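You operate a simulated robot arm through the tools that you are given. There is no shell and no other tool. Be economical: measure what you need, move in short steps, check, and stop when the job is done.

You run a simulated robot arm. Do the job below in one go: nothing can be reset, and whatever is moved stays where it is left.

## Task
Cool 100 ML from the hot steel jug down to 30 C or less.
Fine: stand the tall beaker in the bath first; hold the jug by its black handle and put it back; fill to the 100 ML mark; open the chill valve, close it after; the short beaker stays; touch nothing hot with a bare hand; spill a teaspoon at most. Set down upright: tall beaker.

The check looks at the end state, three seconds after you hand in, the way a careful person would. Anything else that was tipped, shoved, dropped, spilled or broken makes it a failure.

## Robot
A 6-joint arm with a two-finger parallel gripper on a trunk, on a base that drives. Base frame: it is fixed to the floor where the robot stands at the start and does not move with it; the origin is under the middle of the robot, x ahead of it, y to its left, z up. Readings come in m, rad, newtons and seconds.
With the tool pointing down near the work surface it reaches from about 0.26 to 0.68 m from the robot's upright axis, wherever it stands. Its first joint turns from -2.897 to 2.897 rad. Places, roughly: chill valve [0.7, -0.9, 1]; cooling bath [0.7, -0.7, 0.9]; sample display [0.5, -0.6, 0.9]; steel jug (17x8x12 cm) [0.5, -0.3, 0.9]. Payload 1.57 kg.
The TCP is the grasp point between the finger pads, 0.03 m short of the fingertips. In the tool frame z runs along the fingers and y along their closing line. Largest opening 0.11 m; finger width 0.024, thickness 0.012; the body of the gripper, 0.048 by 0.112 m, starts 0.078 m behind the TCP.
Orientation is told as [roll, pitch, yaw] about the base's x, y, z axes, in that order, counted from this pose: with the fingers straight down and closing along the base's y, the tool's x points along the base's -x, its y along +y and its z along -z.

## Interface
- The arm moves only by the tool step_arm. Its argument "series" is a list of rows, each an object (a shift or turn left out is 0, a gripper value left out holds the last) with "xyz": the shift along the tool's x, y, z in m, a list of three; "turn": the turn, a rotation vector about the tool's x, y, z in rad, a list of three; "claw": the opening, from 0 (shut) to 1 (fully open). In form: [{"xyz": [x, y, z], "turn": [wx, wy, wz], "claw": claw}, ...]. A call has 1 to 10 rows; each row is the pose to reach, as a shift and turn from the pose commanded when the call began, along the tool's axes at that moment. Rows are played at 5 a second. More than 0.05 m and 0.15 rad between two rows, or a gripper value outside its range, and nothing of the call is played. Where a pose cannot be reached the arm comes as near as it can. A force on the tool above 40 N (or 10 N above the force at the start of the call, whichever is more), or a blocked arm, ends the call early, and 0.2 s more pass. The fingers move at their own pace (about 0.108 m/s each) and stop on an object; they squeeze with about 40 N. The grip force told is the motor's: it shows also when the fingers shut on nothing. Time passes only in rows, and 0.2 s behind the last, so rows that repeat a pose let the fingers close. It gives the time, the measured TCP pose, the force on the tool (base axes), the opening and the grip force at its end, in the units of the frame above (readings bear some noise), with the torque about the TCP (base axes, N m) and any sound that the robot's microphone picked up, and new pictures: "pictures" is both (left out), scene, wrist or none.
- Cameras (640 x 400 px; columns grow to the right, rows downward): "scene" is now at [0.0469, 0.1023, 1.7276]; the picture's right is [-0.52, -0.85, 0.00], its down [-0.66, 0.40, -0.63] and it looks along [0.54, -0.33, -0.77] (base axes); focal length 263 px, centre (320, 200). "wrist" rides on the gripper at [0.07, 0.016, -0.141] in the tool frame; the picture's right is [-0.23, 0.97, 0.00], its down [-0.86, -0.20, -0.48] and it looks along [-0.47, -0.11, 0.88] (tool axes); focal length 222 px, centre (320, 200).
- move_column(by): slides the trunk up (or, below 0, down) by that many m; the arm and the scene camera ride with it, the base frame stays. It gives what a move gives, with no picture.
- drive_base(legs): drives the robot by 1 to 6 legs, each [ahead, left, turn to the left] in m, m and rad, along the robot's own axes; the way and the turn of a leg run together, so that a leg with both is an arc; at most 1.5 m and 3.142 rad a leg. The arm and the cameras ride along, it lands a little off, and it stops where it bumps. It gives what a move gives, and a new picture of the scene camera.
- turn_head(pan, tilt): turns the head with the scene camera to pan (to the left, within 2.094 rad either way) and tilt (down, from -0.506 to 1.204), counted from straight ahead of the robot. It gives what a move gives, and a new picture of the scene camera.
- pixel_to_xyz(camera, pixels): for up to 12 pixels [column, row] of the newest picture of that camera ("zoom" is the newest enlarged one), the place [x, y, z] in the base frame of the surface seen there, good to about 0.002 m. No time passes.
- inspect(camera, box): a new picture of the part [left, top, right, bottom] of that camera's present view, enlarged. No time passes.
- finish_job(): hands the job in; it is judged then, once.

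Keep the steps short. Do not move on a guess: measure, check each grasp and each placing, and mend mistakes. In all there are 80 turns and 260 pictures (those below and enlarged ones count). Leave the gripper open and the arm clear of the work at the hand-in unless told otherwise, and finish with a single line.

The tools are called by a JSON object that holds its "op" and its "data". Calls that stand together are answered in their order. step_arm: Moves the arm, as the interface text tells. Its arguments: {"type":"object","properties":{"series":{"type":"array"},"pictures":{"type":"string","enum":["both","scene","wrist","none"]}},"required":["series"]} The other tools are called the same way: move_column (by) slides the trunk up or down; drive_base (legs) drives the base; turn_head (pan, tilt) turns the head that bears the scene camera; pixel_to_xyz (camera, pixels) gives the place of the surface under pixels of a picture; inspect (camera, box) takes an enlarged picture of a part of a camera's view; finish_job () hands the job in.

At the start:

```text
t: 0.0
tcp_pos: [0.3207, -0.2354, 1.3055]
tcp_rot: [0.0, -0.001, -0.001]
ft_force: [0.2, -0.1, 0.3]
moment: [-0.03, -0.01, 0.0]
grip_width: 0.1101
grip_force: 0.2
trunk travel left (down, up): [-0.325, 0.265]
robot x, y, heading: [-0.0042, 0.0011, -0.0]
head pan, tilt: [-0.548, 0.887]
```

scene: 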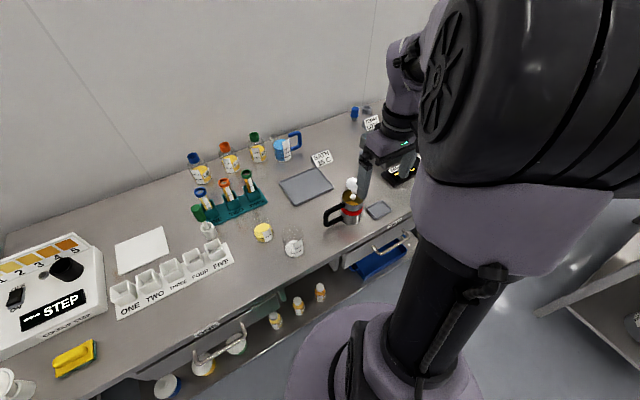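
wrist: 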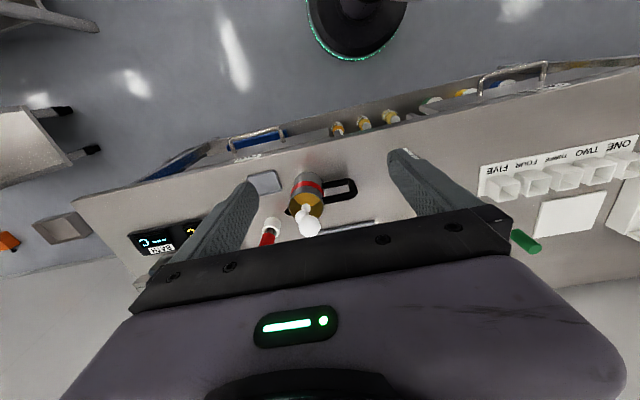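

The jug is at about (350,205) in the scene view, but the arm hides the bath. I'll turn the head right to look for the bath, valve and beakers.

{"op": "turn_head", "data": {"pan": -1.0, "tilt": 0.75}}

{"op": "inspect", "data": {"camera": "wrist", "box": [80, 120, 400, 320]}}

```text
t: 0.9
tcp_pos: [0.3204, -0.2366, 1.3057]
tcp_rot: [-0.001, 0.0, 0.0]
ft_force: [0.8, -0.4, 0.1]
moment: [-0.02, 0.0, -0.02]
grip_width: 0.1102
grip_force: 0.1
trunk travel left (down, up): [-0.325, 0.265]
robot x, y, heading: [-0.0017, 0.0007, 0.004]
head pan, tilt: [-1.0, 0.75]
```

scene: 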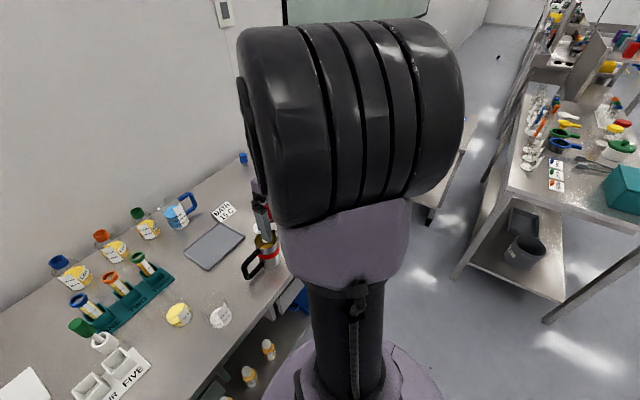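

```text
2.00 times, centred on (240, 220) of wrist
```

zoom: 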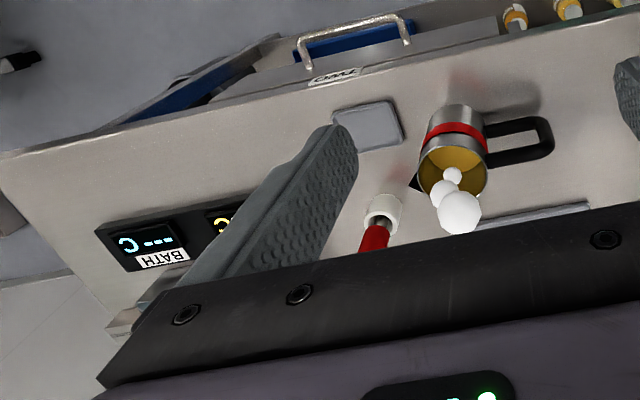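

The arm's own link hides the bath, and the bath is out of reach from here anyway. I'll drive right along the bench and look left of the arm.

{"op": "drive_base", "data": {"legs": [[0, -0.75, 0]]}}

{"op": "turn_head", "data": {"pan": -0.1, "tilt": 0.8}}

```text
t: 5.0
tcp_pos: [0.3154, -1.0029, 1.305]
tcp_rot: [0.001, -0.001, -0.008]
ft_force: [0.1, 0.5, -0.3]
moment: [-0.03, 0.01, 0.01]
grip_width: 0.1103
grip_force: 0.0
trunk travel left (down, up): [-0.325, 0.265]
robot x, y, heading: [-0.0031, -0.764, -0.004]
head pan, tilt: [-1.0, 0.75]
```

scene: 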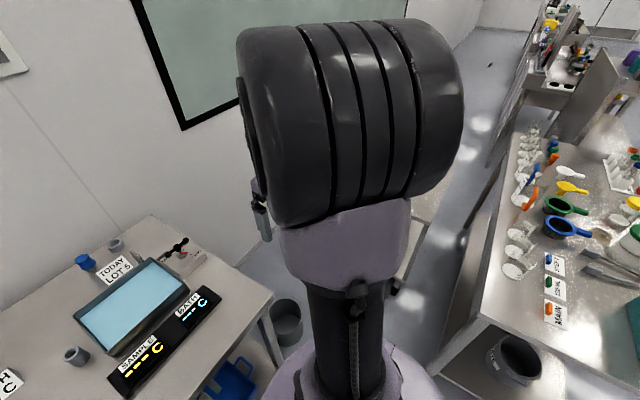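

```text
t: 6.2
tcp_pos: [0.3148, -1.0031, 1.3049]
tcp_rot: [0.0, 0.0, -0.009]
ft_force: [-0.1, 0.9, 0.5]
moment: [0.03, 0.06, -0.01]
grip_width: 0.1098
grip_force: 0.1
trunk travel left (down, up): [-0.325, 0.265]
robot x, y, heading: [-0.0049, -0.7639, -0.015]
head pan, tilt: [-0.099, 0.799]
```

scene: 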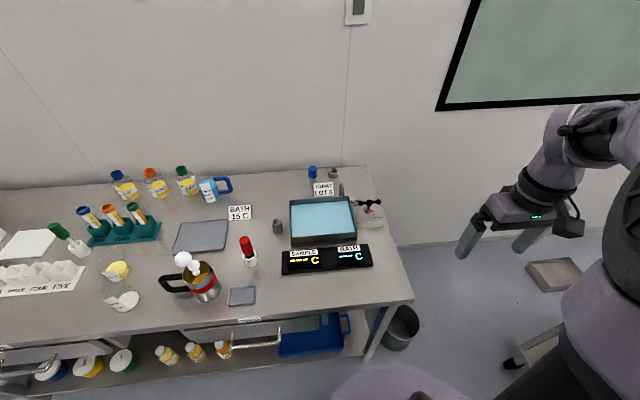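

Great view: bath (322,220), displays (326,258), valve (370,210), jug (198,280). I'll enlarge it to find the beakers.

{"op": "inspect", "data": {"camera": "scene", "box": [220, 150, 420, 275]}}

{"op": "inspect", "data": {"camera": "scene", "box": [80, 200, 280, 325]}}

{"op": "pixel_to_xyz", "data": {"camera": "scene", "pixels": [[120, 300], [198, 280], [241, 296], [322, 220], [290, 200], [356, 200], [352, 240], [290, 242], [372, 208], [248, 256], [276, 228], [118, 268]]}}

```text
3.20 times, centred on (320, 212) of scene
```

zoom: 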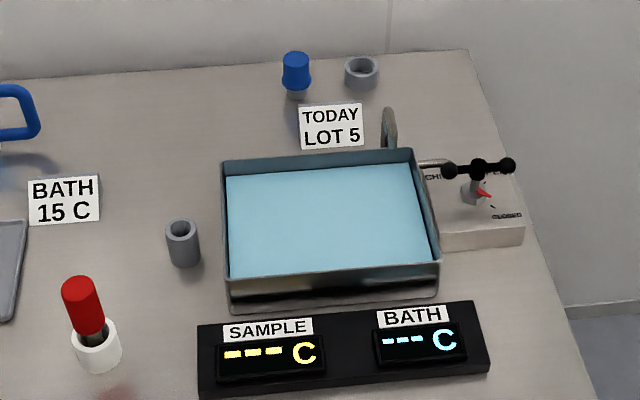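

```text
3.20 times, centred on (180, 262) of scene
```

zoom: 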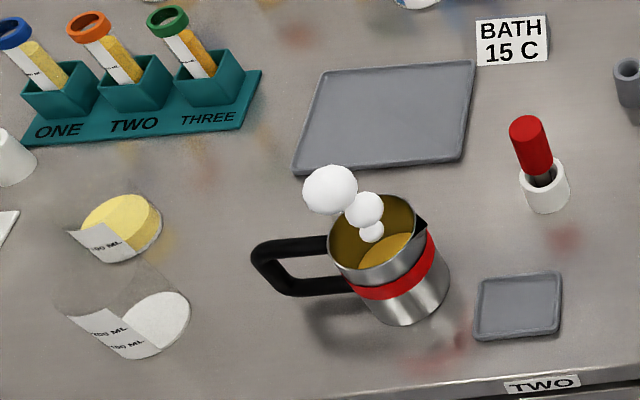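

```text
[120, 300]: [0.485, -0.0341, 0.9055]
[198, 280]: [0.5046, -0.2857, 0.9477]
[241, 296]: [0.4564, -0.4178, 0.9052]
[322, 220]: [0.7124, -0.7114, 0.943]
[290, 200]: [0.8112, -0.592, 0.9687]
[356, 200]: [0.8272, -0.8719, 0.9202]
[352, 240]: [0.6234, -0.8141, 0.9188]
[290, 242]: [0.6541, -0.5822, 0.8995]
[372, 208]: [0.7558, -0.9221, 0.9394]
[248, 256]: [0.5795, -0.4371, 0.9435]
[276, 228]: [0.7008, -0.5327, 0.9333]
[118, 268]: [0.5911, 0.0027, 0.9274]
```

The front clear beaker, near scene (120,300), looks like the tall one. The short beaker is the cup with yellow behind it at (118,268). I'll zoom in on both, and on the bench edge.

{"op": "inspect", "data": {"camera": "scene", "box": [84, 245, 156, 320]}}

{"op": "pixel_to_xyz", "data": {"camera": "scene", "pixels": [[350, 298], [180, 335], [345, 310], [240, 275], [175, 278], [200, 235]]}}

```text
5.33 times, centred on (120, 282) of scene
```

zoom: 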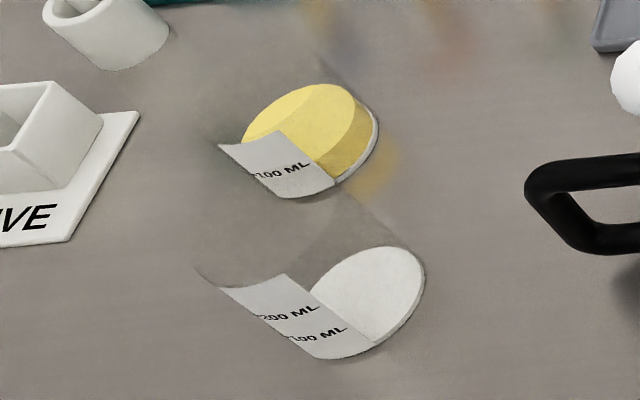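

```text
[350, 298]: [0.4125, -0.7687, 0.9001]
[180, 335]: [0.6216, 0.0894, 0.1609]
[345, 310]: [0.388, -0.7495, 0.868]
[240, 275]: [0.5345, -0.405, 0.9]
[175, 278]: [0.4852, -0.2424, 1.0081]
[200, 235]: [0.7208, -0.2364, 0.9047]
```

The tall beaker is marked 200/100 ML and sits at about (0.49,-0.04). I'll drive back to y≈-0.3 so I can reach it, and look at it from there.

{"op": "drive_base", "data": {"legs": [[0, 0.46, 0]]}}

{"op": "turn_head", "data": {"pan": 0.15, "tilt": 0.95}}

```text
t: 8.9
tcp_pos: [0.319, -0.5536, 1.3058]
tcp_rot: [0.0, 0.0, -0.003]
ft_force: [0.2, 0.5, 0.3]
moment: [-0.05, -0.02, -0.02]
grip_width: 0.1099
grip_force: 0.0
trunk travel left (down, up): [-0.325, 0.265]
robot x, y, heading: [-0.0021, -0.3213, -0.002]
head pan, tilt: [-0.099, 0.799]
```

scene: 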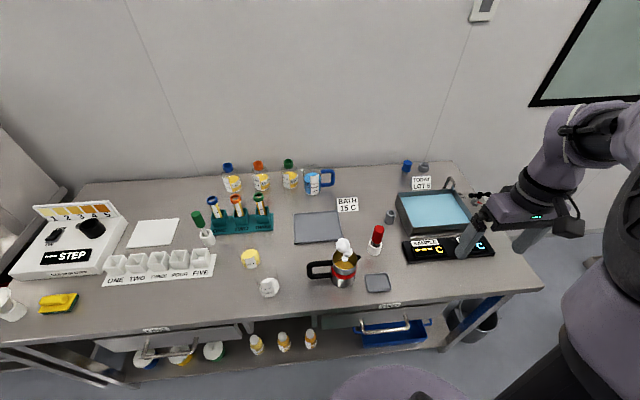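

```text
t: 9.7
tcp_pos: [0.3188, -0.5533, 1.3058]
tcp_rot: [0.001, -0.001, -0.004]
ft_force: [-0.3, 0.8, -0.2]
moment: [-0.01, -0.02, 0.01]
grip_width: 0.11
grip_force: 0.1
trunk travel left (down, up): [-0.325, 0.265]
robot x, y, heading: [0.0011, -0.3142, -0.005]
head pan, tilt: [0.15, 0.949]
```

scene: 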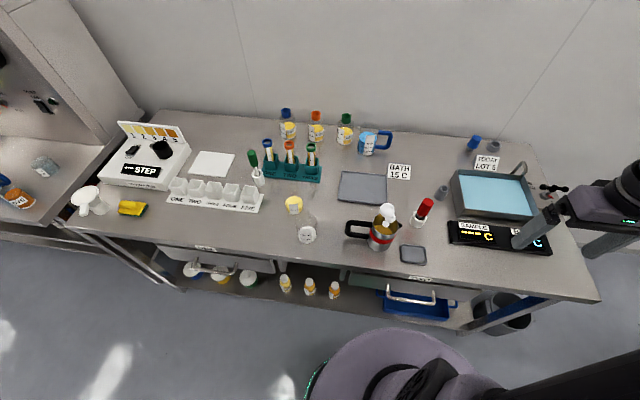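

{"op": "inspect", "data": {"camera": "scene", "box": [275, 185, 355, 250]}}

{"op": "inspect", "data": {"camera": "scene", "box": [335, 190, 435, 270]}}

{"op": "pixel_to_xyz", "data": {"camera": "zoom", "pixels": [[320, 190], [70, 230], [75, 290], [170, 285], [130, 220], [130, 300], [230, 200], [420, 230], [360, 140], [280, 400]]}}

```text
6.15 times, centred on (315, 218) of scene
```

zoom: 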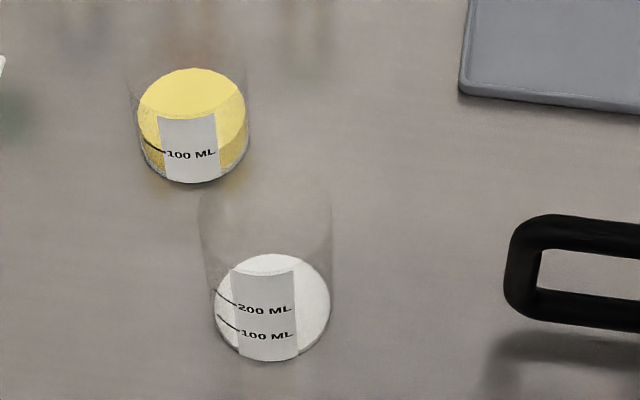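

```text
5.00 times, centred on (385, 230) of scene
```

zoom: 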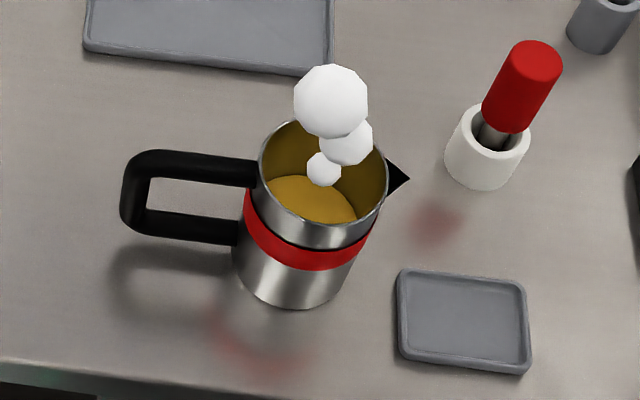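

```text
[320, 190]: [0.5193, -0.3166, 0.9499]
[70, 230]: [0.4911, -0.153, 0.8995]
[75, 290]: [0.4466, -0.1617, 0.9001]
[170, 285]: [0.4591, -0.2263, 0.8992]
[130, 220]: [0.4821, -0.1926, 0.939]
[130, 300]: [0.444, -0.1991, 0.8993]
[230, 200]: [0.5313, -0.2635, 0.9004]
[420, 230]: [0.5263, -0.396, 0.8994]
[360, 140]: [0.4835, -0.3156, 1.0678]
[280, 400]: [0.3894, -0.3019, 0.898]
```

I'll measure the jug's handle, rim and spout in this zoom (newest), and the tall beaker base in the scene picture.

{"op": "pixel_to_xyz", "data": {"camera": "zoom", "pixels": [[225, 168], [160, 163], [132, 190], [185, 222], [408, 179], [264, 195], [320, 243], [380, 190], [275, 300], [310, 195], [140, 215], [338, 265]]}}

{"op": "pixel_to_xyz", "data": {"camera": "scene", "pixels": [[307, 235], [313, 229], [307, 228], [298, 236], [316, 236], [307, 243], [295, 205], [304, 240], [295, 210], [303, 200], [288, 206]]}}

```text
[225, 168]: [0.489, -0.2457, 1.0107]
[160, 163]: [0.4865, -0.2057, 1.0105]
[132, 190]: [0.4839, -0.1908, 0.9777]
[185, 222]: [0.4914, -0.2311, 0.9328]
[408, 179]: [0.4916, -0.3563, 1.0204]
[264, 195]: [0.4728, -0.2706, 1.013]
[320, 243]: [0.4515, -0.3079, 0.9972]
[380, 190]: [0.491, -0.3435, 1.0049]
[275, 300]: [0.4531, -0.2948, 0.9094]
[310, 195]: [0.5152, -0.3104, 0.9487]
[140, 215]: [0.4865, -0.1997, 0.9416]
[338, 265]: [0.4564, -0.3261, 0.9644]
```

```text
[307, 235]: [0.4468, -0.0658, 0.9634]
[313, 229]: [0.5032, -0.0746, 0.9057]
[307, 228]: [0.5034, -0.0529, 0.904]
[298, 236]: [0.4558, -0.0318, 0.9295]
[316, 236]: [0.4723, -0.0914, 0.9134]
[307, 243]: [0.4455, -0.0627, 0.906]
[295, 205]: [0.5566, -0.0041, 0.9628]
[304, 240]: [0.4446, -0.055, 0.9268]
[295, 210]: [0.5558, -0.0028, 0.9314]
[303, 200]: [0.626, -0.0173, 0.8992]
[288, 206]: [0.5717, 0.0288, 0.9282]
```

Jug axis ≈ (0.492,-0.306) with the rim at 1.02. The handle's vertical bar is at y≈-0.195, z 0.94–1.00. Tall beaker centre is ≈ (0.477,-0.062). I'll move the arm left at height for a wrist view of the beaker.

{"op": "step_arm", "data": {"series": [{"xyz": [-0.012, 0.045, 0]}, {"xyz": [-0.024, 0.09, 0]}, {"xyz": [-0.036, 0.135, 0]}, {"xyz": [-0.048, 0.18, 0]}, {"xyz": [-0.06, 0.225, 0]}, {"xyz": [-0.072, 0.27, 0]}, {"xyz": [-0.084, 0.315, 0]}, {"xyz": [-0.096, 0.36, 0]}, {"xyz": [-0.108, 0.405, 0]}, {"xyz": [-0.12, 0.45, 0]}], "pictures": "none"}}

{"op": "step_arm", "data": {"series": [{"xyz": [-0.038, 0.02, 0]}, {"xyz": [-0.038, 0.041, 0.04]}, {"xyz": [-0.038, 0.041, 0.08]}, {"xyz": [-0.038, 0.041, 0.12]}]}}

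```text
t: 11.9
tcp_pos: [0.4428, -0.1025, 1.3018]
tcp_rot: [0.001, -0.001, -0.002]
ft_force: [-0.3, 0.9, 0.4]
moment: [-0.03, 0.05, 0.0]
grip_width: 0.1099
grip_force: 0.0
trunk travel left (down, up): [-0.325, 0.265]
robot x, y, heading: [0.0013, -0.3153, 0.001]
head pan, tilt: [0.15, 0.949]
```

```text
t: 12.9
tcp_pos: [0.4776, -0.0643, 1.1877]
tcp_rot: [-0.001, 0.001, -0.004]
ft_force: [0.6, -0.5, 0.3]
moment: [0.03, -0.02, -0.03]
grip_width: 0.1101
grip_force: 0.0
trunk travel left (down, up): [-0.325, 0.265]
robot x, y, heading: [0.0006, -0.3151, -0.002]
head pan, tilt: [0.15, 0.949]
```

scene: 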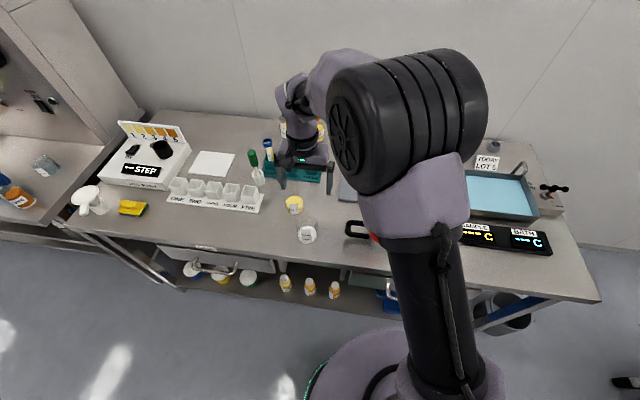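
wrist: 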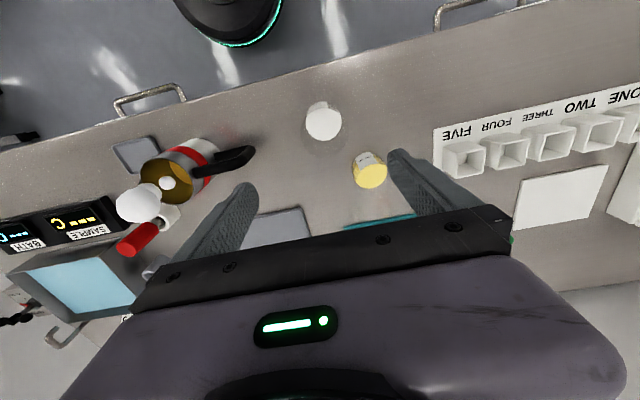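

The beaker is at wrist (323,120). I'll zoom there to find its rim and true centre.

{"op": "inspect", "data": {"camera": "wrist", "box": [270, 80, 400, 190]}}

{"op": "inspect", "data": {"camera": "scene", "box": [275, 185, 345, 250]}}

```text
3.64 times, centred on (335, 135) of wrist
```

zoom: 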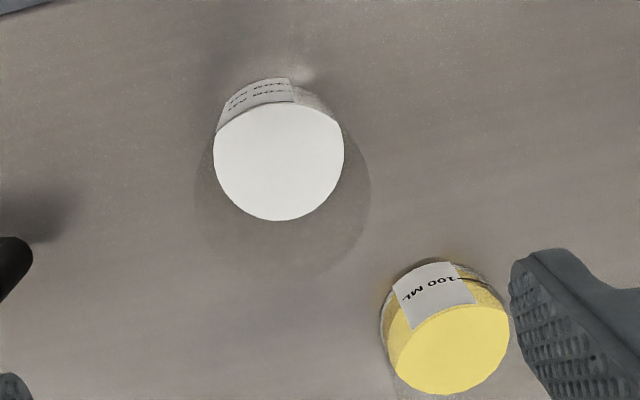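

```text
6.15 times, centred on (310, 218) of scene
```

zoom: 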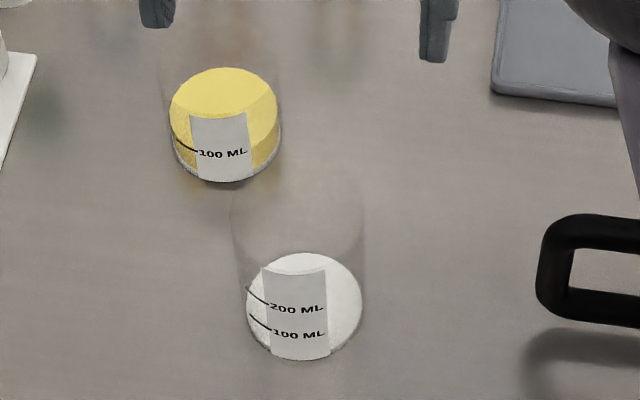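

{"op": "pixel_to_xyz", "data": {"camera": "wrist", "pixels": [[324, 124], [307, 124], [341, 123], [324, 139], [324, 110], [365, 172]]}}

```text
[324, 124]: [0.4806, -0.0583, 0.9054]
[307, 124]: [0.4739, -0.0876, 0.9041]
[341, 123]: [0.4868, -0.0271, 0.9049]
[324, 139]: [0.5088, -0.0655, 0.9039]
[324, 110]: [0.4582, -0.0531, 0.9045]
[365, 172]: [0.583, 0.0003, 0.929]
```

Beaker centre is ≈ (0.479,-0.058), r≈0.033, rim ≈1.025. The open fingers clear it on both sides. I'll lower to TCP z≈0.99.

{"op": "step_arm", "data": {"series": [{"xyz": [-0.002, 0.006, 0.04]}, {"xyz": [-0.002, 0.006, 0.08]}, {"xyz": [-0.002, 0.006, 0.12]}, {"xyz": [-0.002, 0.006, 0.16]}, {"xyz": [-0.002, 0.006, 0.198]}, {"xyz": [-0.002, 0.006, 0.198]}], "pictures": "both"}}

{"op": "inspect", "data": {"camera": "wrist", "box": [220, 60, 440, 200]}}

```text
t: 14.3
tcp_pos: [0.4805, -0.0603, 0.9883]
tcp_rot: [-0.001, 0.0, -0.004]
ft_force: [0.1, -0.2, -0.2]
moment: [-0.02, -0.01, -0.01]
grip_width: 0.1099
grip_force: 0.1
trunk travel left (down, up): [-0.325, 0.265]
robot x, y, heading: [-0.002, -0.3184, -0.006]
head pan, tilt: [0.15, 0.949]
```

scene: 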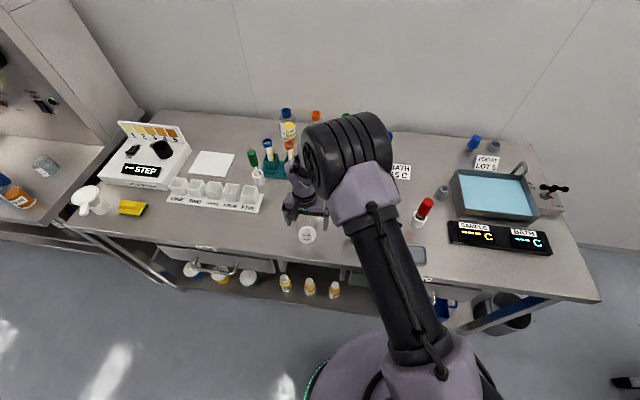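
wrist: 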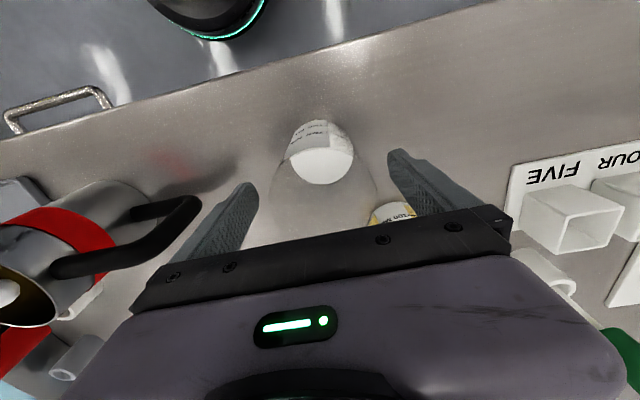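

```text
2.86 times, centred on (330, 130) of wrist
```

zoom: 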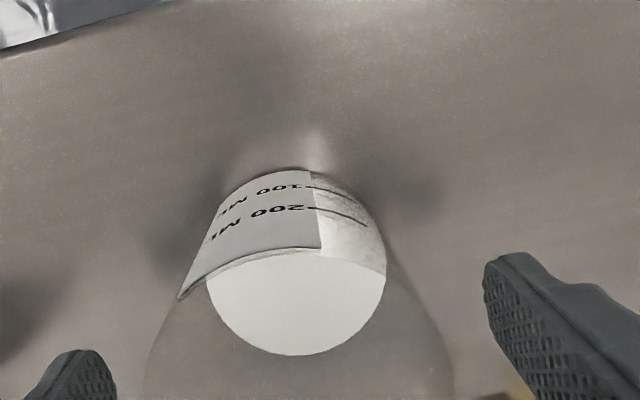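

The beaker sits between the fingers, clear on both sides. Closing now.

{"op": "step_arm", "data": {"series": [{"claw": 0.55}, {"claw": 0.5}, {"claw": 0.5}, {"claw": 0.5}], "pictures": "wrist"}}

```text
t: 15.3
tcp_pos: [0.48, -0.0603, 0.9891]
tcp_rot: [0.001, 0.001, -0.003]
ft_force: [0.0, 0.2, -0.9]
moment: [0.03, 0.01, 0.0]
grip_width: 0.0683
grip_force: 40.1
trunk travel left (down, up): [-0.325, 0.265]
robot x, y, heading: [0.0002, -0.3174, -0.004]
head pan, tilt: [0.15, 0.949]
```

wrist: 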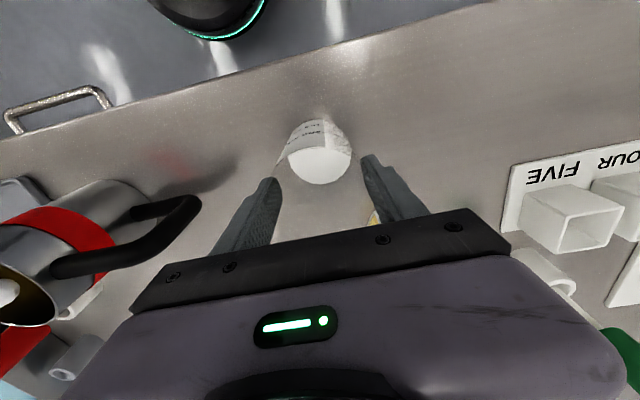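

Gripped at 0.068 m with 40 N. I'll lift it straight up to z≈1.27.

{"op": "step_arm", "data": {"series": [{"xyz": [0, 0, -0.03], "claw": 0.5}, {"xyz": [0, 0, -0.07]}, {"xyz": [0, 0, -0.11]}, {"xyz": [0, 0, -0.15]}, {"xyz": [0, 0, -0.19]}, {"xyz": [0, 0, -0.23]}, {"xyz": [0, 0, -0.27]}, {"xyz": [0, 0, -0.28]}]}}

```text
t: 17.1
tcp_pos: [0.4835, -0.0572, 1.2671]
tcp_rot: [-0.001, 0.0, -0.003]
ft_force: [-0.1, -0.2, -0.6]
moment: [0.0, 0.0, 0.01]
grip_width: 0.0683
grip_force: 40.0
trunk travel left (down, up): [-0.325, 0.265]
robot x, y, heading: [-0.0037, -0.3148, -0.005]
head pan, tilt: [0.15, 0.949]
```

scene: 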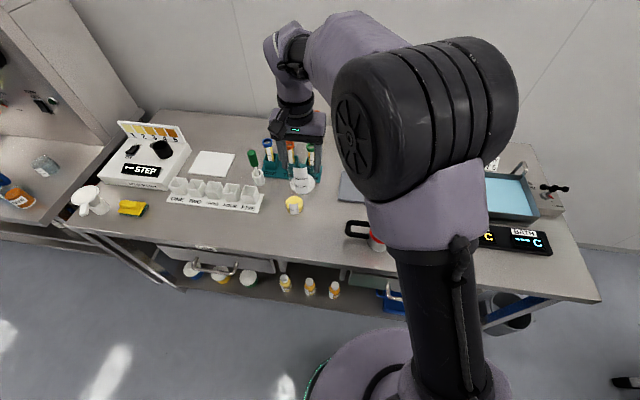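
wrist: 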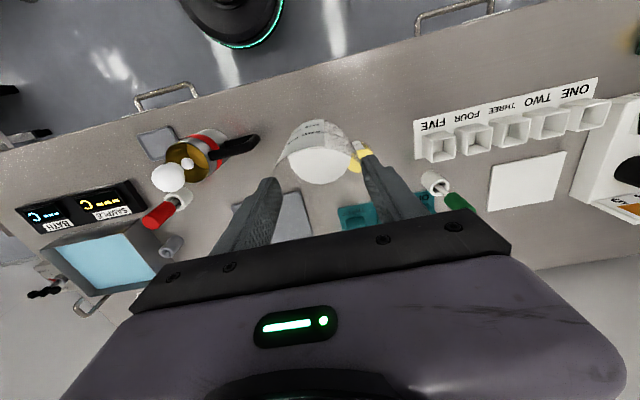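

Lifted cleanly. I'll check how close the base front is to the bench before driving to the bath.

{"op": "pixel_to_xyz", "data": {"camera": "scene", "pixels": [[345, 340], [375, 333], [400, 331], [320, 370], [300, 275], [495, 178], [528, 185], [535, 218], [460, 212], [458, 178]]}}

```text
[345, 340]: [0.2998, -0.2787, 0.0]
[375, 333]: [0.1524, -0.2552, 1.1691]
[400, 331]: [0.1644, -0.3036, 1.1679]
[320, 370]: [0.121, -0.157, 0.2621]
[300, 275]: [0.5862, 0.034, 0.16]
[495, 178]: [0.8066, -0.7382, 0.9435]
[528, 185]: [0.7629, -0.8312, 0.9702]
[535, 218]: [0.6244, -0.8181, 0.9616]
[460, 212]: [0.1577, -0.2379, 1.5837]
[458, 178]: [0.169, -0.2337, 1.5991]
```

There's room ahead. I'll drive 0.13 forward and 0.53 right with the beaker held high.

{"op": "drive_base", "data": {"legs": [[0, -0.53, 0], [0.13, 0, 0]]}}

{"op": "turn_head", "data": {"pan": -0.1, "tilt": 0.95}}

```text
t: 21.0
tcp_pos: [0.6129, -0.583, 1.2649]
tcp_rot: [0.0, 0.002, -0.01]
ft_force: [0.2, -0.6, -0.5]
moment: [0.01, 0.06, 0.0]
grip_width: 0.0679
grip_force: 39.0
trunk travel left (down, up): [-0.325, 0.265]
robot x, y, heading: [0.1292, -0.8376, -0.014]
head pan, tilt: [0.15, 0.949]
```

scene: 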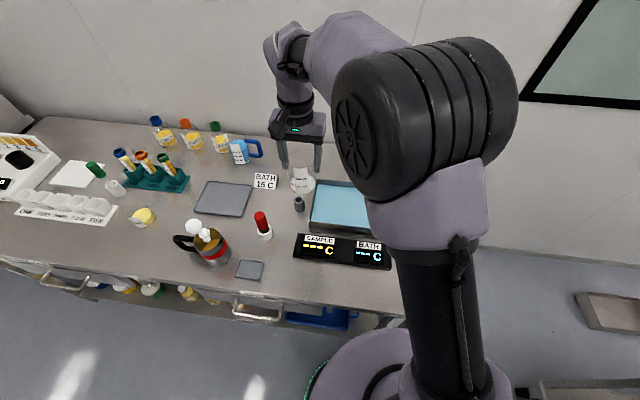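

```text
t: 21.8
tcp_pos: [0.6117, -0.5836, 1.2656]
tcp_rot: [0.001, 0.0, -0.009]
ft_force: [-0.8, -0.1, -2.1]
moment: [0.03, -0.02, 0.05]
grip_width: 0.0677
grip_force: 40.2
trunk travel left (down, up): [-0.325, 0.265]
robot x, y, heading: [0.1261, -0.841, -0.014]
head pan, tilt: [-0.099, 0.949]
```

scene: 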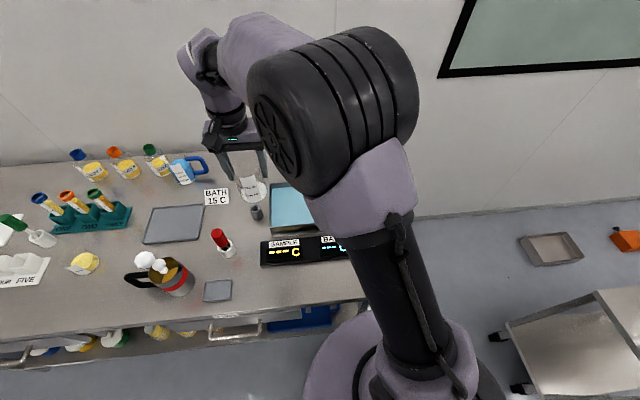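

I'll shift the beaker over the bath centre at about (0.71,-0.69), then look with the wrist camera.

{"op": "step_arm", "data": {"series": [{"xyz": [-0.03, -0.035, 0]}, {"xyz": [-0.06, -0.07, 0]}, {"xyz": [-0.098, -0.107, 0]}, {"xyz": [-0.098, -0.107, 0.03]}, {"xyz": [-0.098, -0.107, 0.06]}]}}

{"op": "inspect", "data": {"camera": "wrist", "box": [120, 60, 480, 285]}}

```text
refused: row 3 steps farther than a row can; nothing moved
```

```text
1.78 times, centred on (300, 172) of wrist
```

zoom: 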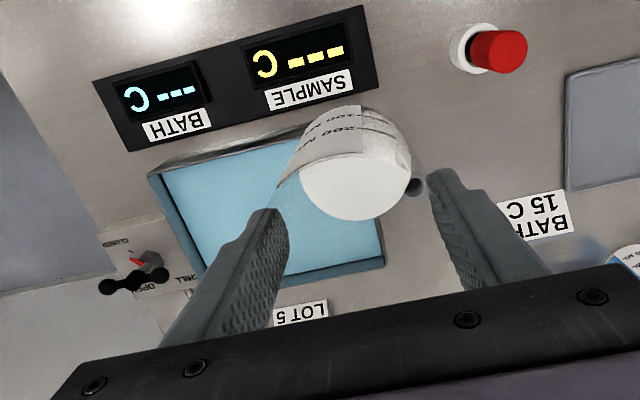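

One row was over-long, so nothing moved. I'll retry with smaller rows.

{"op": "step_arm", "data": {"series": [{"xyz": [-0.025, -0.027, 0]}, {"xyz": [-0.05, -0.054, 0]}, {"xyz": [-0.075, -0.081, 0]}, {"xyz": [-0.098, -0.107, 0]}, {"xyz": [-0.098, -0.107, 0.03]}, {"xyz": [-0.098, -0.107, 0.06]}]}}

{"op": "inspect", "data": {"camera": "wrist", "box": [80, 30, 480, 280]}}

```text
t: 23.2
tcp_pos: [0.7081, -0.6899, 1.2036]
tcp_rot: [0.002, -0.001, -0.011]
ft_force: [0.3, 0.2, -0.2]
moment: [-0.01, 0.04, -0.02]
grip_width: 0.0676
grip_force: 40.4
trunk travel left (down, up): [-0.325, 0.265]
robot x, y, heading: [0.1283, -0.8391, -0.011]
head pan, tilt: [-0.099, 0.949]
```

scene: 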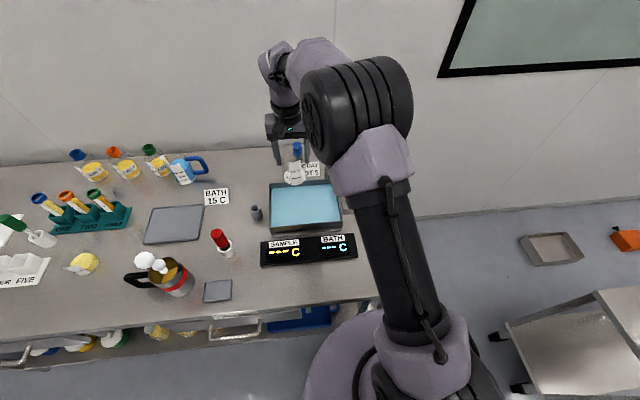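
wrist: 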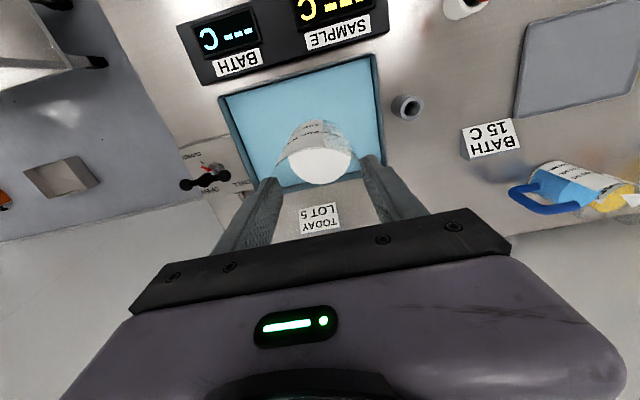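

```text
1.60 times, centred on (280, 155) of wrist
```

zoom: 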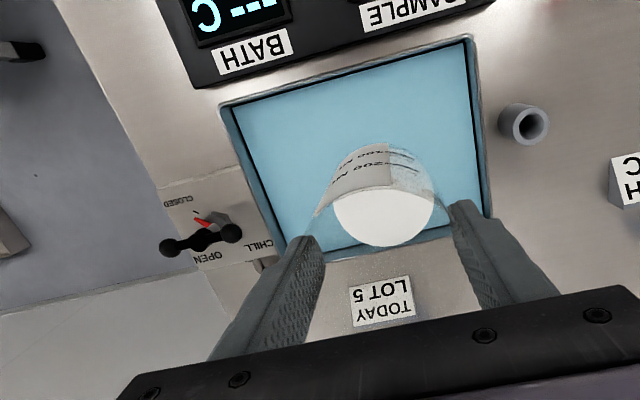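

I'll measure the bath rim corners in the wrist view.

{"op": "pixel_to_xyz", "data": {"camera": "wrist", "pixels": [[221, 97], [375, 57], [383, 170], [224, 120], [300, 75], [381, 120], [240, 170], [260, 110], [360, 90]]}}

{"op": "inspect", "data": {"camera": "scene", "box": [240, 130, 380, 220]}}

```text
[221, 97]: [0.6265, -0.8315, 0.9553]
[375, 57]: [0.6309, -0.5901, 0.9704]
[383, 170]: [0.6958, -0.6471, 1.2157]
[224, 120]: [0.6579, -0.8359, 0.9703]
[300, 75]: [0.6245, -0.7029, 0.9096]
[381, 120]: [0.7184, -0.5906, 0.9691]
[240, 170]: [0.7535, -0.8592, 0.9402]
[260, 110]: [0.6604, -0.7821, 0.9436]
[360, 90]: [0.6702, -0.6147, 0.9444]
```

```text
4.44 times, centred on (310, 175) of scene
```

zoom: 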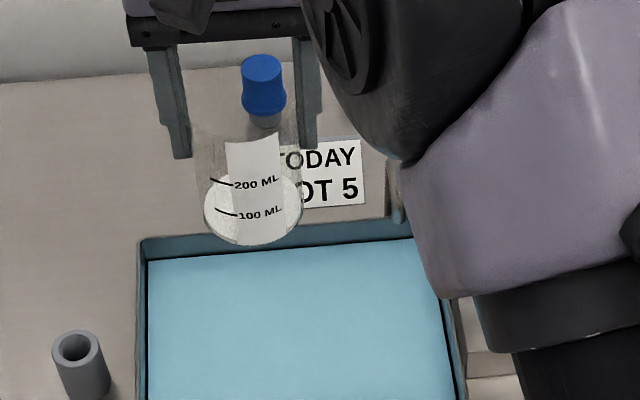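

Inner bath spans x 0.63–0.80, y -0.835…-0.592, and the beaker is well inside. I'll lower to TCP≈1.01.

{"op": "step_arm", "data": {"series": [{"xyz": [0, 0, 0.04]}, {"xyz": [0, 0, 0.08]}, {"xyz": [0, 0, 0.12]}, {"xyz": [0, 0, 0.15]}, {"xyz": [0, 0, 0.17]}, {"xyz": [0, 0, 0.185]}, {"xyz": [0, 0, 0.193]}], "pictures": "wrist"}}

```text
t: 24.8
tcp_pos: [0.7106, -0.6889, 1.013]
tcp_rot: [0.001, 0.0, -0.011]
ft_force: [-0.3, -0.7, -1.9]
moment: [-0.01, 0.03, 0.01]
grip_width: 0.0677
grip_force: 40.0
trunk travel left (down, up): [-0.325, 0.265]
robot x, y, heading: [0.1264, -0.8423, -0.01]
head pan, tilt: [-0.099, 0.949]
```

wrist: 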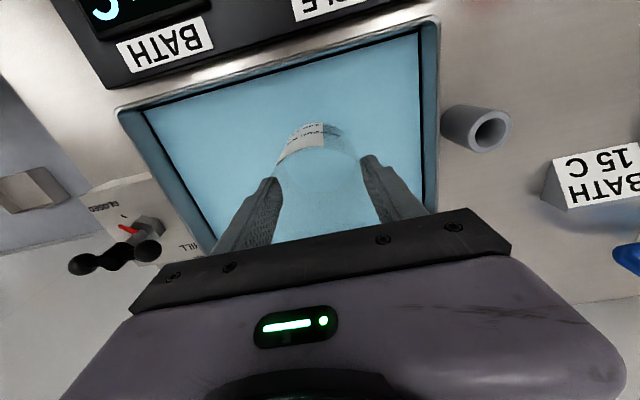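

{"op": "step_arm", "data": {"series": [{"xyz": [0, 0, 0.003]}, {"xyz": [0, 0, 0.006]}, {"xyz": [0, 0, 0.009]}, {"xyz": [0, 0, 0.012]}, {"xyz": [0, 0, 0.015]}], "pictures": "none"}}

```text
t: 26.0
tcp_pos: [0.7094, -0.6902, 0.9972]
tcp_rot: [-0.001, -0.001, -0.011]
ft_force: [-0.5, 0.5, -1.2]
moment: [-0.02, 0.04, 0.0]
grip_width: 0.0673
grip_force: 40.1
trunk travel left (down, up): [-0.325, 0.265]
robot x, y, heading: [0.1256, -0.8416, -0.01]
head pan, tilt: [-0.099, 0.949]
```

No contact yet: TCP 0.997, with about 0.09 from TCP to the beaker's base. I'll continue down in fine steps.

{"op": "step_arm", "data": {"series": [{"xyz": [0, 0, 0.002]}, {"xyz": [0, 0, 0.004]}, {"xyz": [0, 0, 0.006]}, {"xyz": [0, 0, 0.007]}, {"xyz": [0, 0, 0.007]}], "pictures": "wrist"}}

```text
t: 27.2
tcp_pos: [0.709, -0.6915, 0.9934]
tcp_rot: [0.003, -0.003, -0.012]
ft_force: [3.4, 0.0, 18.9]
moment: [0.01, 0.14, -0.1]
grip_width: 0.0671
grip_force: 39.5
trunk travel left (down, up): [-0.325, 0.265]
robot x, y, heading: [0.1286, -0.8421, -0.014]
head pan, tilt: [-0.099, 0.949]
```

wrist: 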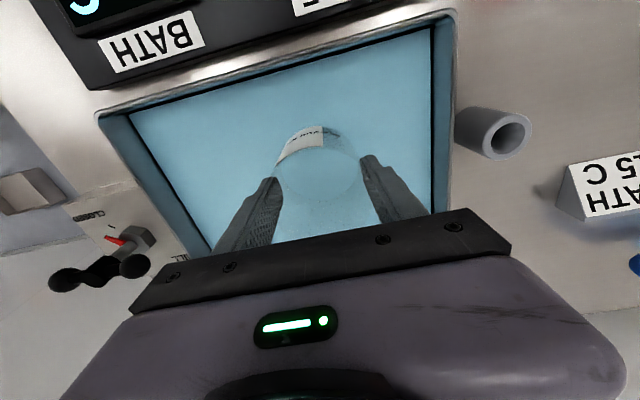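

The beaker has touched the bath floor (19 N up). I'll relieve it slightly and open slowly.

{"op": "step_arm", "data": {"series": [{"xyz": [0, 0, -0.002], "claw": 0.62}, {"xyz": [0, 0, -0.003], "claw": 0.72}, {"xyz": [0, 0, -0.003], "claw": 0.9}, {"xyz": [0, 0, -0.003], "claw": 0.9}], "pictures": "wrist"}}

```text
t: 28.2
tcp_pos: [0.7084, -0.69, 0.9955]
tcp_rot: [-0.001, -0.001, -0.011]
ft_force: [0.9, 0.0, -0.3]
moment: [0.01, -0.02, 0.01]
grip_width: 0.099
grip_force: 0.0
trunk travel left (down, up): [-0.325, 0.265]
robot x, y, heading: [0.1256, -0.8397, -0.011]
head pan, tilt: [-0.099, 0.949]
```

wrist: 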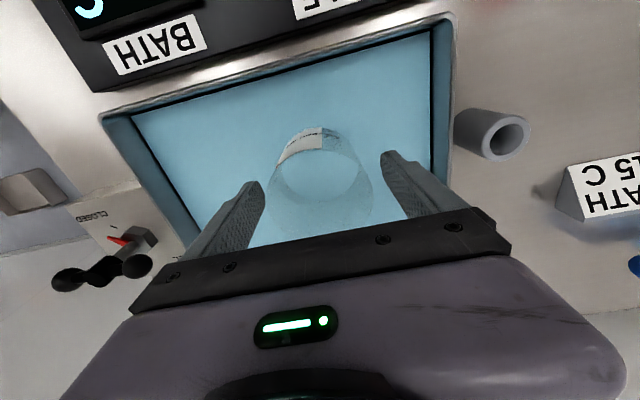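

The beaker stands freely between the open fingers. I'll retreat straight up, then look down at it.

{"op": "step_arm", "data": {"series": [{"xyz": [0, 0, -0.03], "claw": 0.95}, {"xyz": [0, 0, -0.07]}, {"xyz": [0, 0, -0.11]}, {"xyz": [0, 0, -0.15]}, {"xyz": [0, 0, -0.19]}]}}

{"op": "inspect", "data": {"camera": "wrist", "box": [150, 20, 410, 210]}}

```text
t: 29.4
tcp_pos: [0.7069, -0.6928, 1.1833]
tcp_rot: [0.001, 0.0, -0.011]
ft_force: [-0.5, 1.3, 0.0]
moment: [0.01, 0.03, 0.0]
grip_width: 0.1045
grip_force: 0.1
trunk travel left (down, up): [-0.325, 0.265]
robot x, y, heading: [0.1282, -0.8395, -0.015]
head pan, tilt: [-0.099, 0.949]
```

scene: 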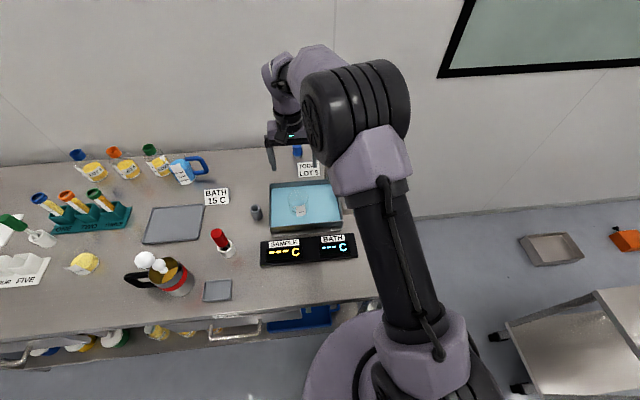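
wrist: 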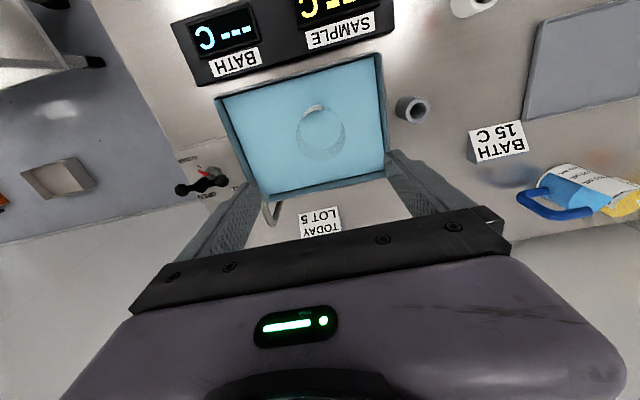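

```text
2.11 times, centred on (280, 115) of wrist
```

zoom: 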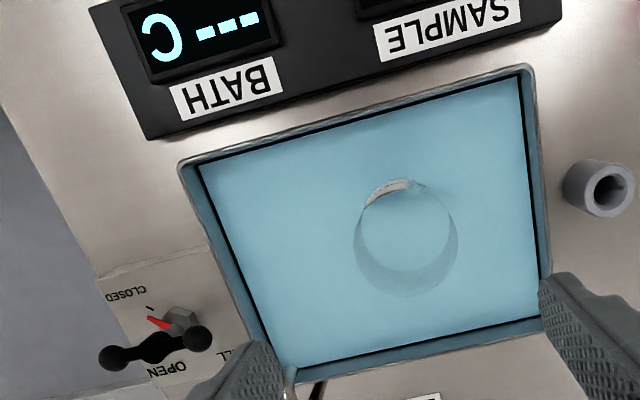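

The beaker stands upright in the bath. Next is the valve: I'll move over it for a closer look.

{"op": "step_arm", "data": {"series": [{"xyz": [0.01, -0.045, 0]}, {"xyz": [0.02, -0.09, 0]}, {"xyz": [0.03, -0.135, 0]}, {"xyz": [0.04, -0.18, 0]}, {"xyz": [0.04, -0.22, 0]}]}}

{"op": "inspect", "data": {"camera": "wrist", "box": [220, 80, 420, 205]}}

```text
t: 30.6
tcp_pos: [0.6642, -0.9126, 1.1821]
tcp_rot: [0.002, 0.0, -0.011]
ft_force: [0.5, 0.6, -0.2]
moment: [0.03, 0.0, 0.01]
grip_width: 0.1044
grip_force: 0.0
trunk travel left (down, up): [-0.325, 0.265]
robot x, y, heading: [0.1281, -0.8428, -0.012]
head pan, tilt: [-0.099, 0.949]
```

scene: 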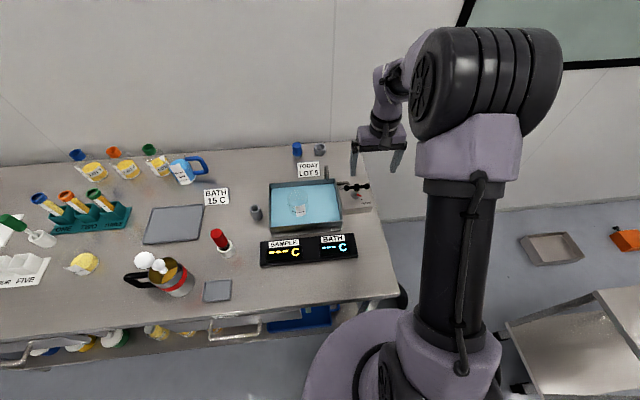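
wrist: 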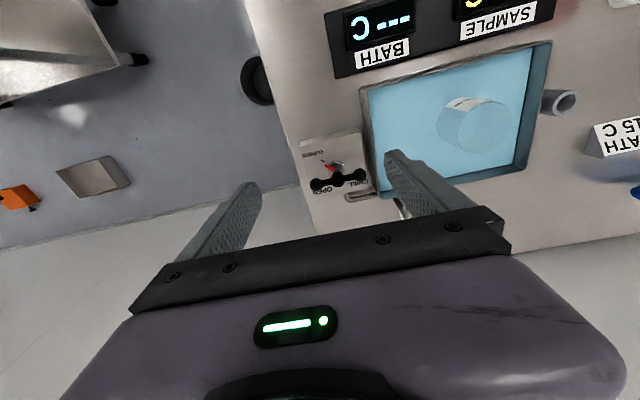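

```text
3.20 times, centred on (320, 142) of wrist
```

zoom: 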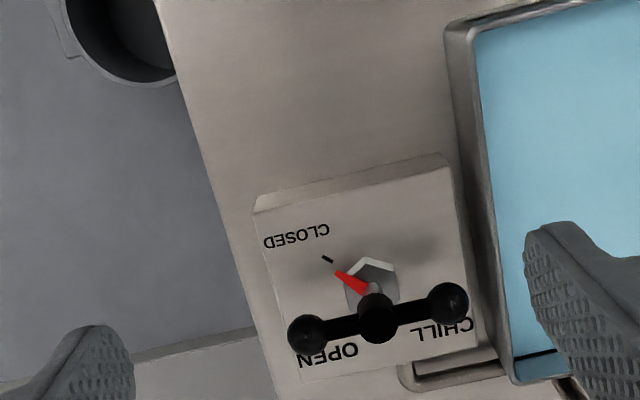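

The red pointer is at CLOSED (toward the robot and right), and OPEN is away and right. So opening is a turn of about 90° counter-clockwise seen from above. I'll measure the bar.

{"op": "pixel_to_xyz", "data": {"camera": "zoom", "pixels": [[308, 330], [378, 312], [448, 300], [345, 278], [372, 270], [325, 257], [300, 236], [335, 350], [375, 375], [300, 215], [445, 165], [410, 310]]}}

{"op": "inspect", "data": {"camera": "scene", "box": [315, 165, 405, 222]}}

```text
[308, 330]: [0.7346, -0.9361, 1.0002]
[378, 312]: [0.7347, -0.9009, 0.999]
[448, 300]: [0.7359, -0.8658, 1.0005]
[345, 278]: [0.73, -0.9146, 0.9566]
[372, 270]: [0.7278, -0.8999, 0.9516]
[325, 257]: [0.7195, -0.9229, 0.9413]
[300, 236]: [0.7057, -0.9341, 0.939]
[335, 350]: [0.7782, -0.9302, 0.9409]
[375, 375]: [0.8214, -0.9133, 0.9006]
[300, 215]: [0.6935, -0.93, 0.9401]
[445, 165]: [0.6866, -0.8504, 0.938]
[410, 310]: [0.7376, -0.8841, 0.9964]
```

```text
7.02 times, centred on (360, 194) of scene
```

zoom: 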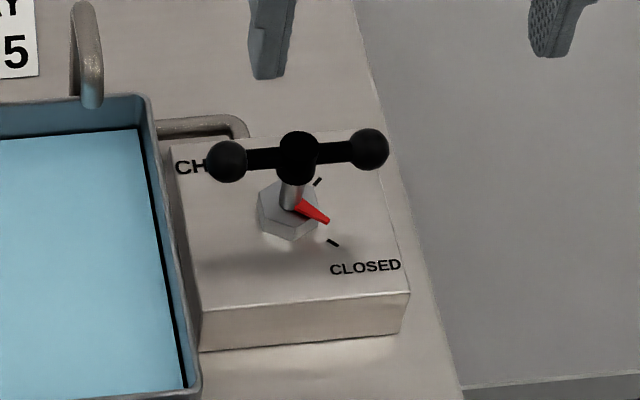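

Valve axis ≈ (0.741,-0.901), the bar lies along y at z≈0.993, and the box top is 0.94. I'll turn the gripper 90° clockwise so the fingers close along x, and move above the hub, staying high.

{"op": "step_arm", "data": {"series": [{"turn": [0, 0, 0.145], "xyz": [-0.01, 0.002, 0]}, {"turn": [0, 0, 0.29], "xyz": [-0.02, 0.004, 0]}, {"turn": [0, 0, 0.435], "xyz": [-0.03, 0.006, 0]}, {"turn": [0, 0, 0.58], "xyz": [-0.04, 0.008, 0]}, {"turn": [0, 0, 0.725], "xyz": [-0.05, 0.01, 0]}, {"turn": [0, 0, 0.87], "xyz": [-0.06, 0.012, 0]}, {"turn": [0, 0, 1.015], "xyz": [-0.07, 0.012, 0]}, {"turn": [0, 0, 1.16], "xyz": [-0.077, 0.012, 0]}, {"turn": [0, 0, 1.305], "xyz": [-0.077, 0.012, 0]}, {"turn": [0, 0, 1.45], "xyz": [-0.077, 0.012, 0]}], "pictures": "none"}}

{"op": "step_arm", "data": {"series": [{"turn": [0, 0, 0.11], "claw": 0.7}, {"turn": [0, 0, 0.11], "xyz": [0, 0, 0.04]}, {"turn": [0, 0, 0.11], "xyz": [0, 0, 0.08]}]}}

```text
t: 32.8
tcp_pos: [0.7435, -0.8973, 1.1838]
tcp_rot: [0.001, -0.001, -1.462]
ft_force: [0.2, -0.2, 0.9]
moment: [0.0, 0.0, 0.02]
grip_width: 0.1044
grip_force: 0.1
trunk travel left (down, up): [-0.325, 0.265]
robot x, y, heading: [0.1264, -0.8427, -0.011]
head pan, tilt: [-0.099, 0.949]
```

```text
t: 33.6
tcp_pos: [0.7423, -0.9002, 1.1062]
tcp_rot: [0.0, 0.002, -1.57]
ft_force: [-0.5, 0.1, 0.0]
moment: [0.04, -0.01, 0.01]
grip_width: 0.0767
grip_force: 0.0
trunk travel left (down, up): [-0.325, 0.265]
robot x, y, heading: [0.1297, -0.8357, -0.01]
head pan, tilt: [-0.099, 0.949]
```

scene: 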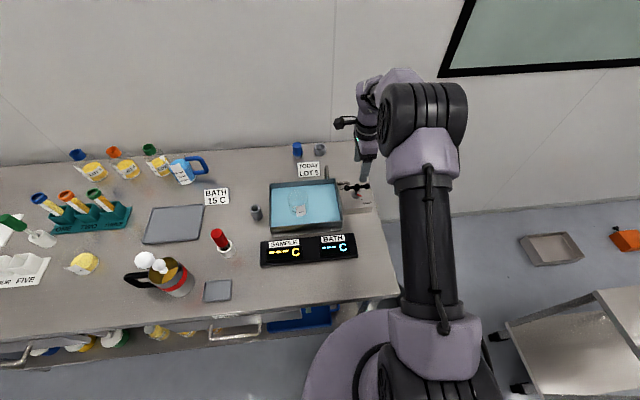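
wrist: 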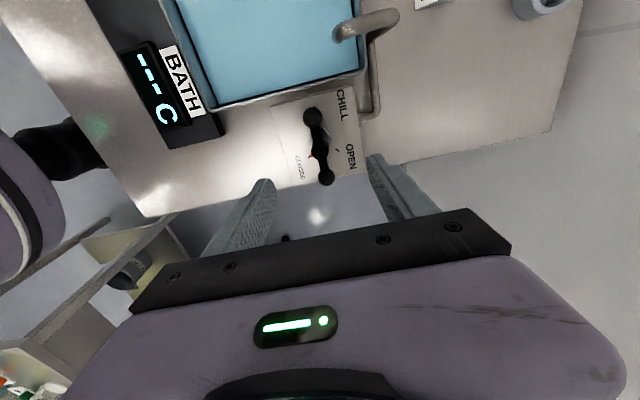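

The fingers straddle along x. I'll re-measure the knobs from this view.

{"op": "inspect", "data": {"camera": "wrist", "box": [260, 90, 380, 195]}}

{"op": "pixel_to_xyz", "data": {"camera": "wrist", "pixels": [[313, 117], [319, 149], [326, 177], [310, 149], [329, 149]]}}

```text
3.81 times, centred on (320, 142) of wrist
```

zoom: 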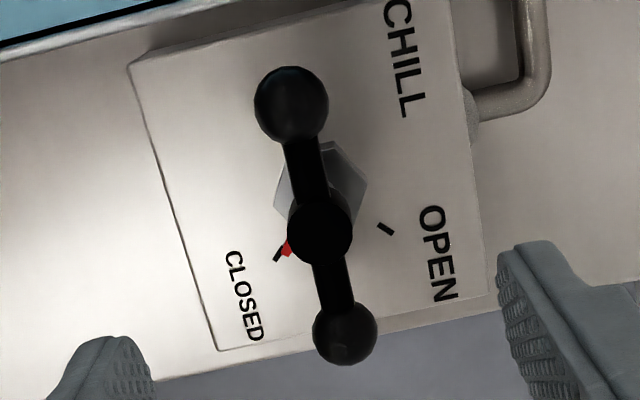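

```text
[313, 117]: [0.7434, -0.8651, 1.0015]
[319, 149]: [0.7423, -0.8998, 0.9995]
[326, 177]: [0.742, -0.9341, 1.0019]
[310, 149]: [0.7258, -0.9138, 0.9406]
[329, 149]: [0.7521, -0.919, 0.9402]
```

The axis (0.742,-0.900) matches the TCP. I'll lower to z≈0.994 and close on the hub.

{"op": "step_arm", "data": {"series": [{"xyz": [0, 0, 0.035]}, {"xyz": [0, 0, 0.07]}, {"xyz": [0, 0, 0.1]}, {"xyz": [0, 0, 0.112]}, {"xyz": [0, 0, 0.112], "claw": 0.4}, {"xyz": [0, 0, 0.112], "claw": 0.05}, {"xyz": [0, 0, 0.112], "claw": 0.05}, {"xyz": [0, 0, 0.112], "claw": 0.05}], "pictures": "wrist"}}

```text
t: 35.4
tcp_pos: [0.7432, -0.9009, 0.9939]
tcp_rot: [-0.001, 0.001, -1.57]
ft_force: [-14.4, 0.8, -4.8]
moment: [0.01, 0.03, 0.0]
grip_width: 0.0179
grip_force: 7.0
trunk travel left (down, up): [-0.325, 0.265]
robot x, y, heading: [0.1223, -0.8393, -0.011]
head pan, tilt: [-0.099, 0.949]
```

wrist: 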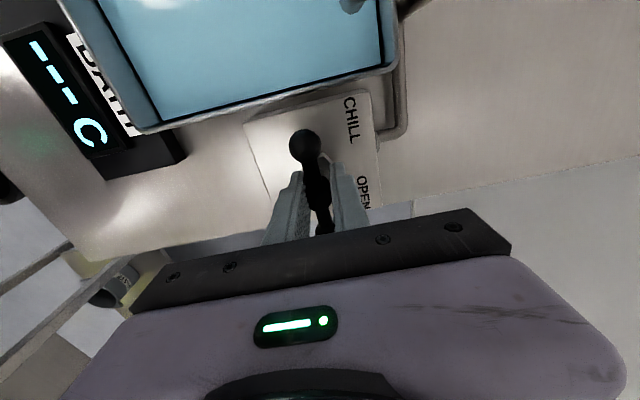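

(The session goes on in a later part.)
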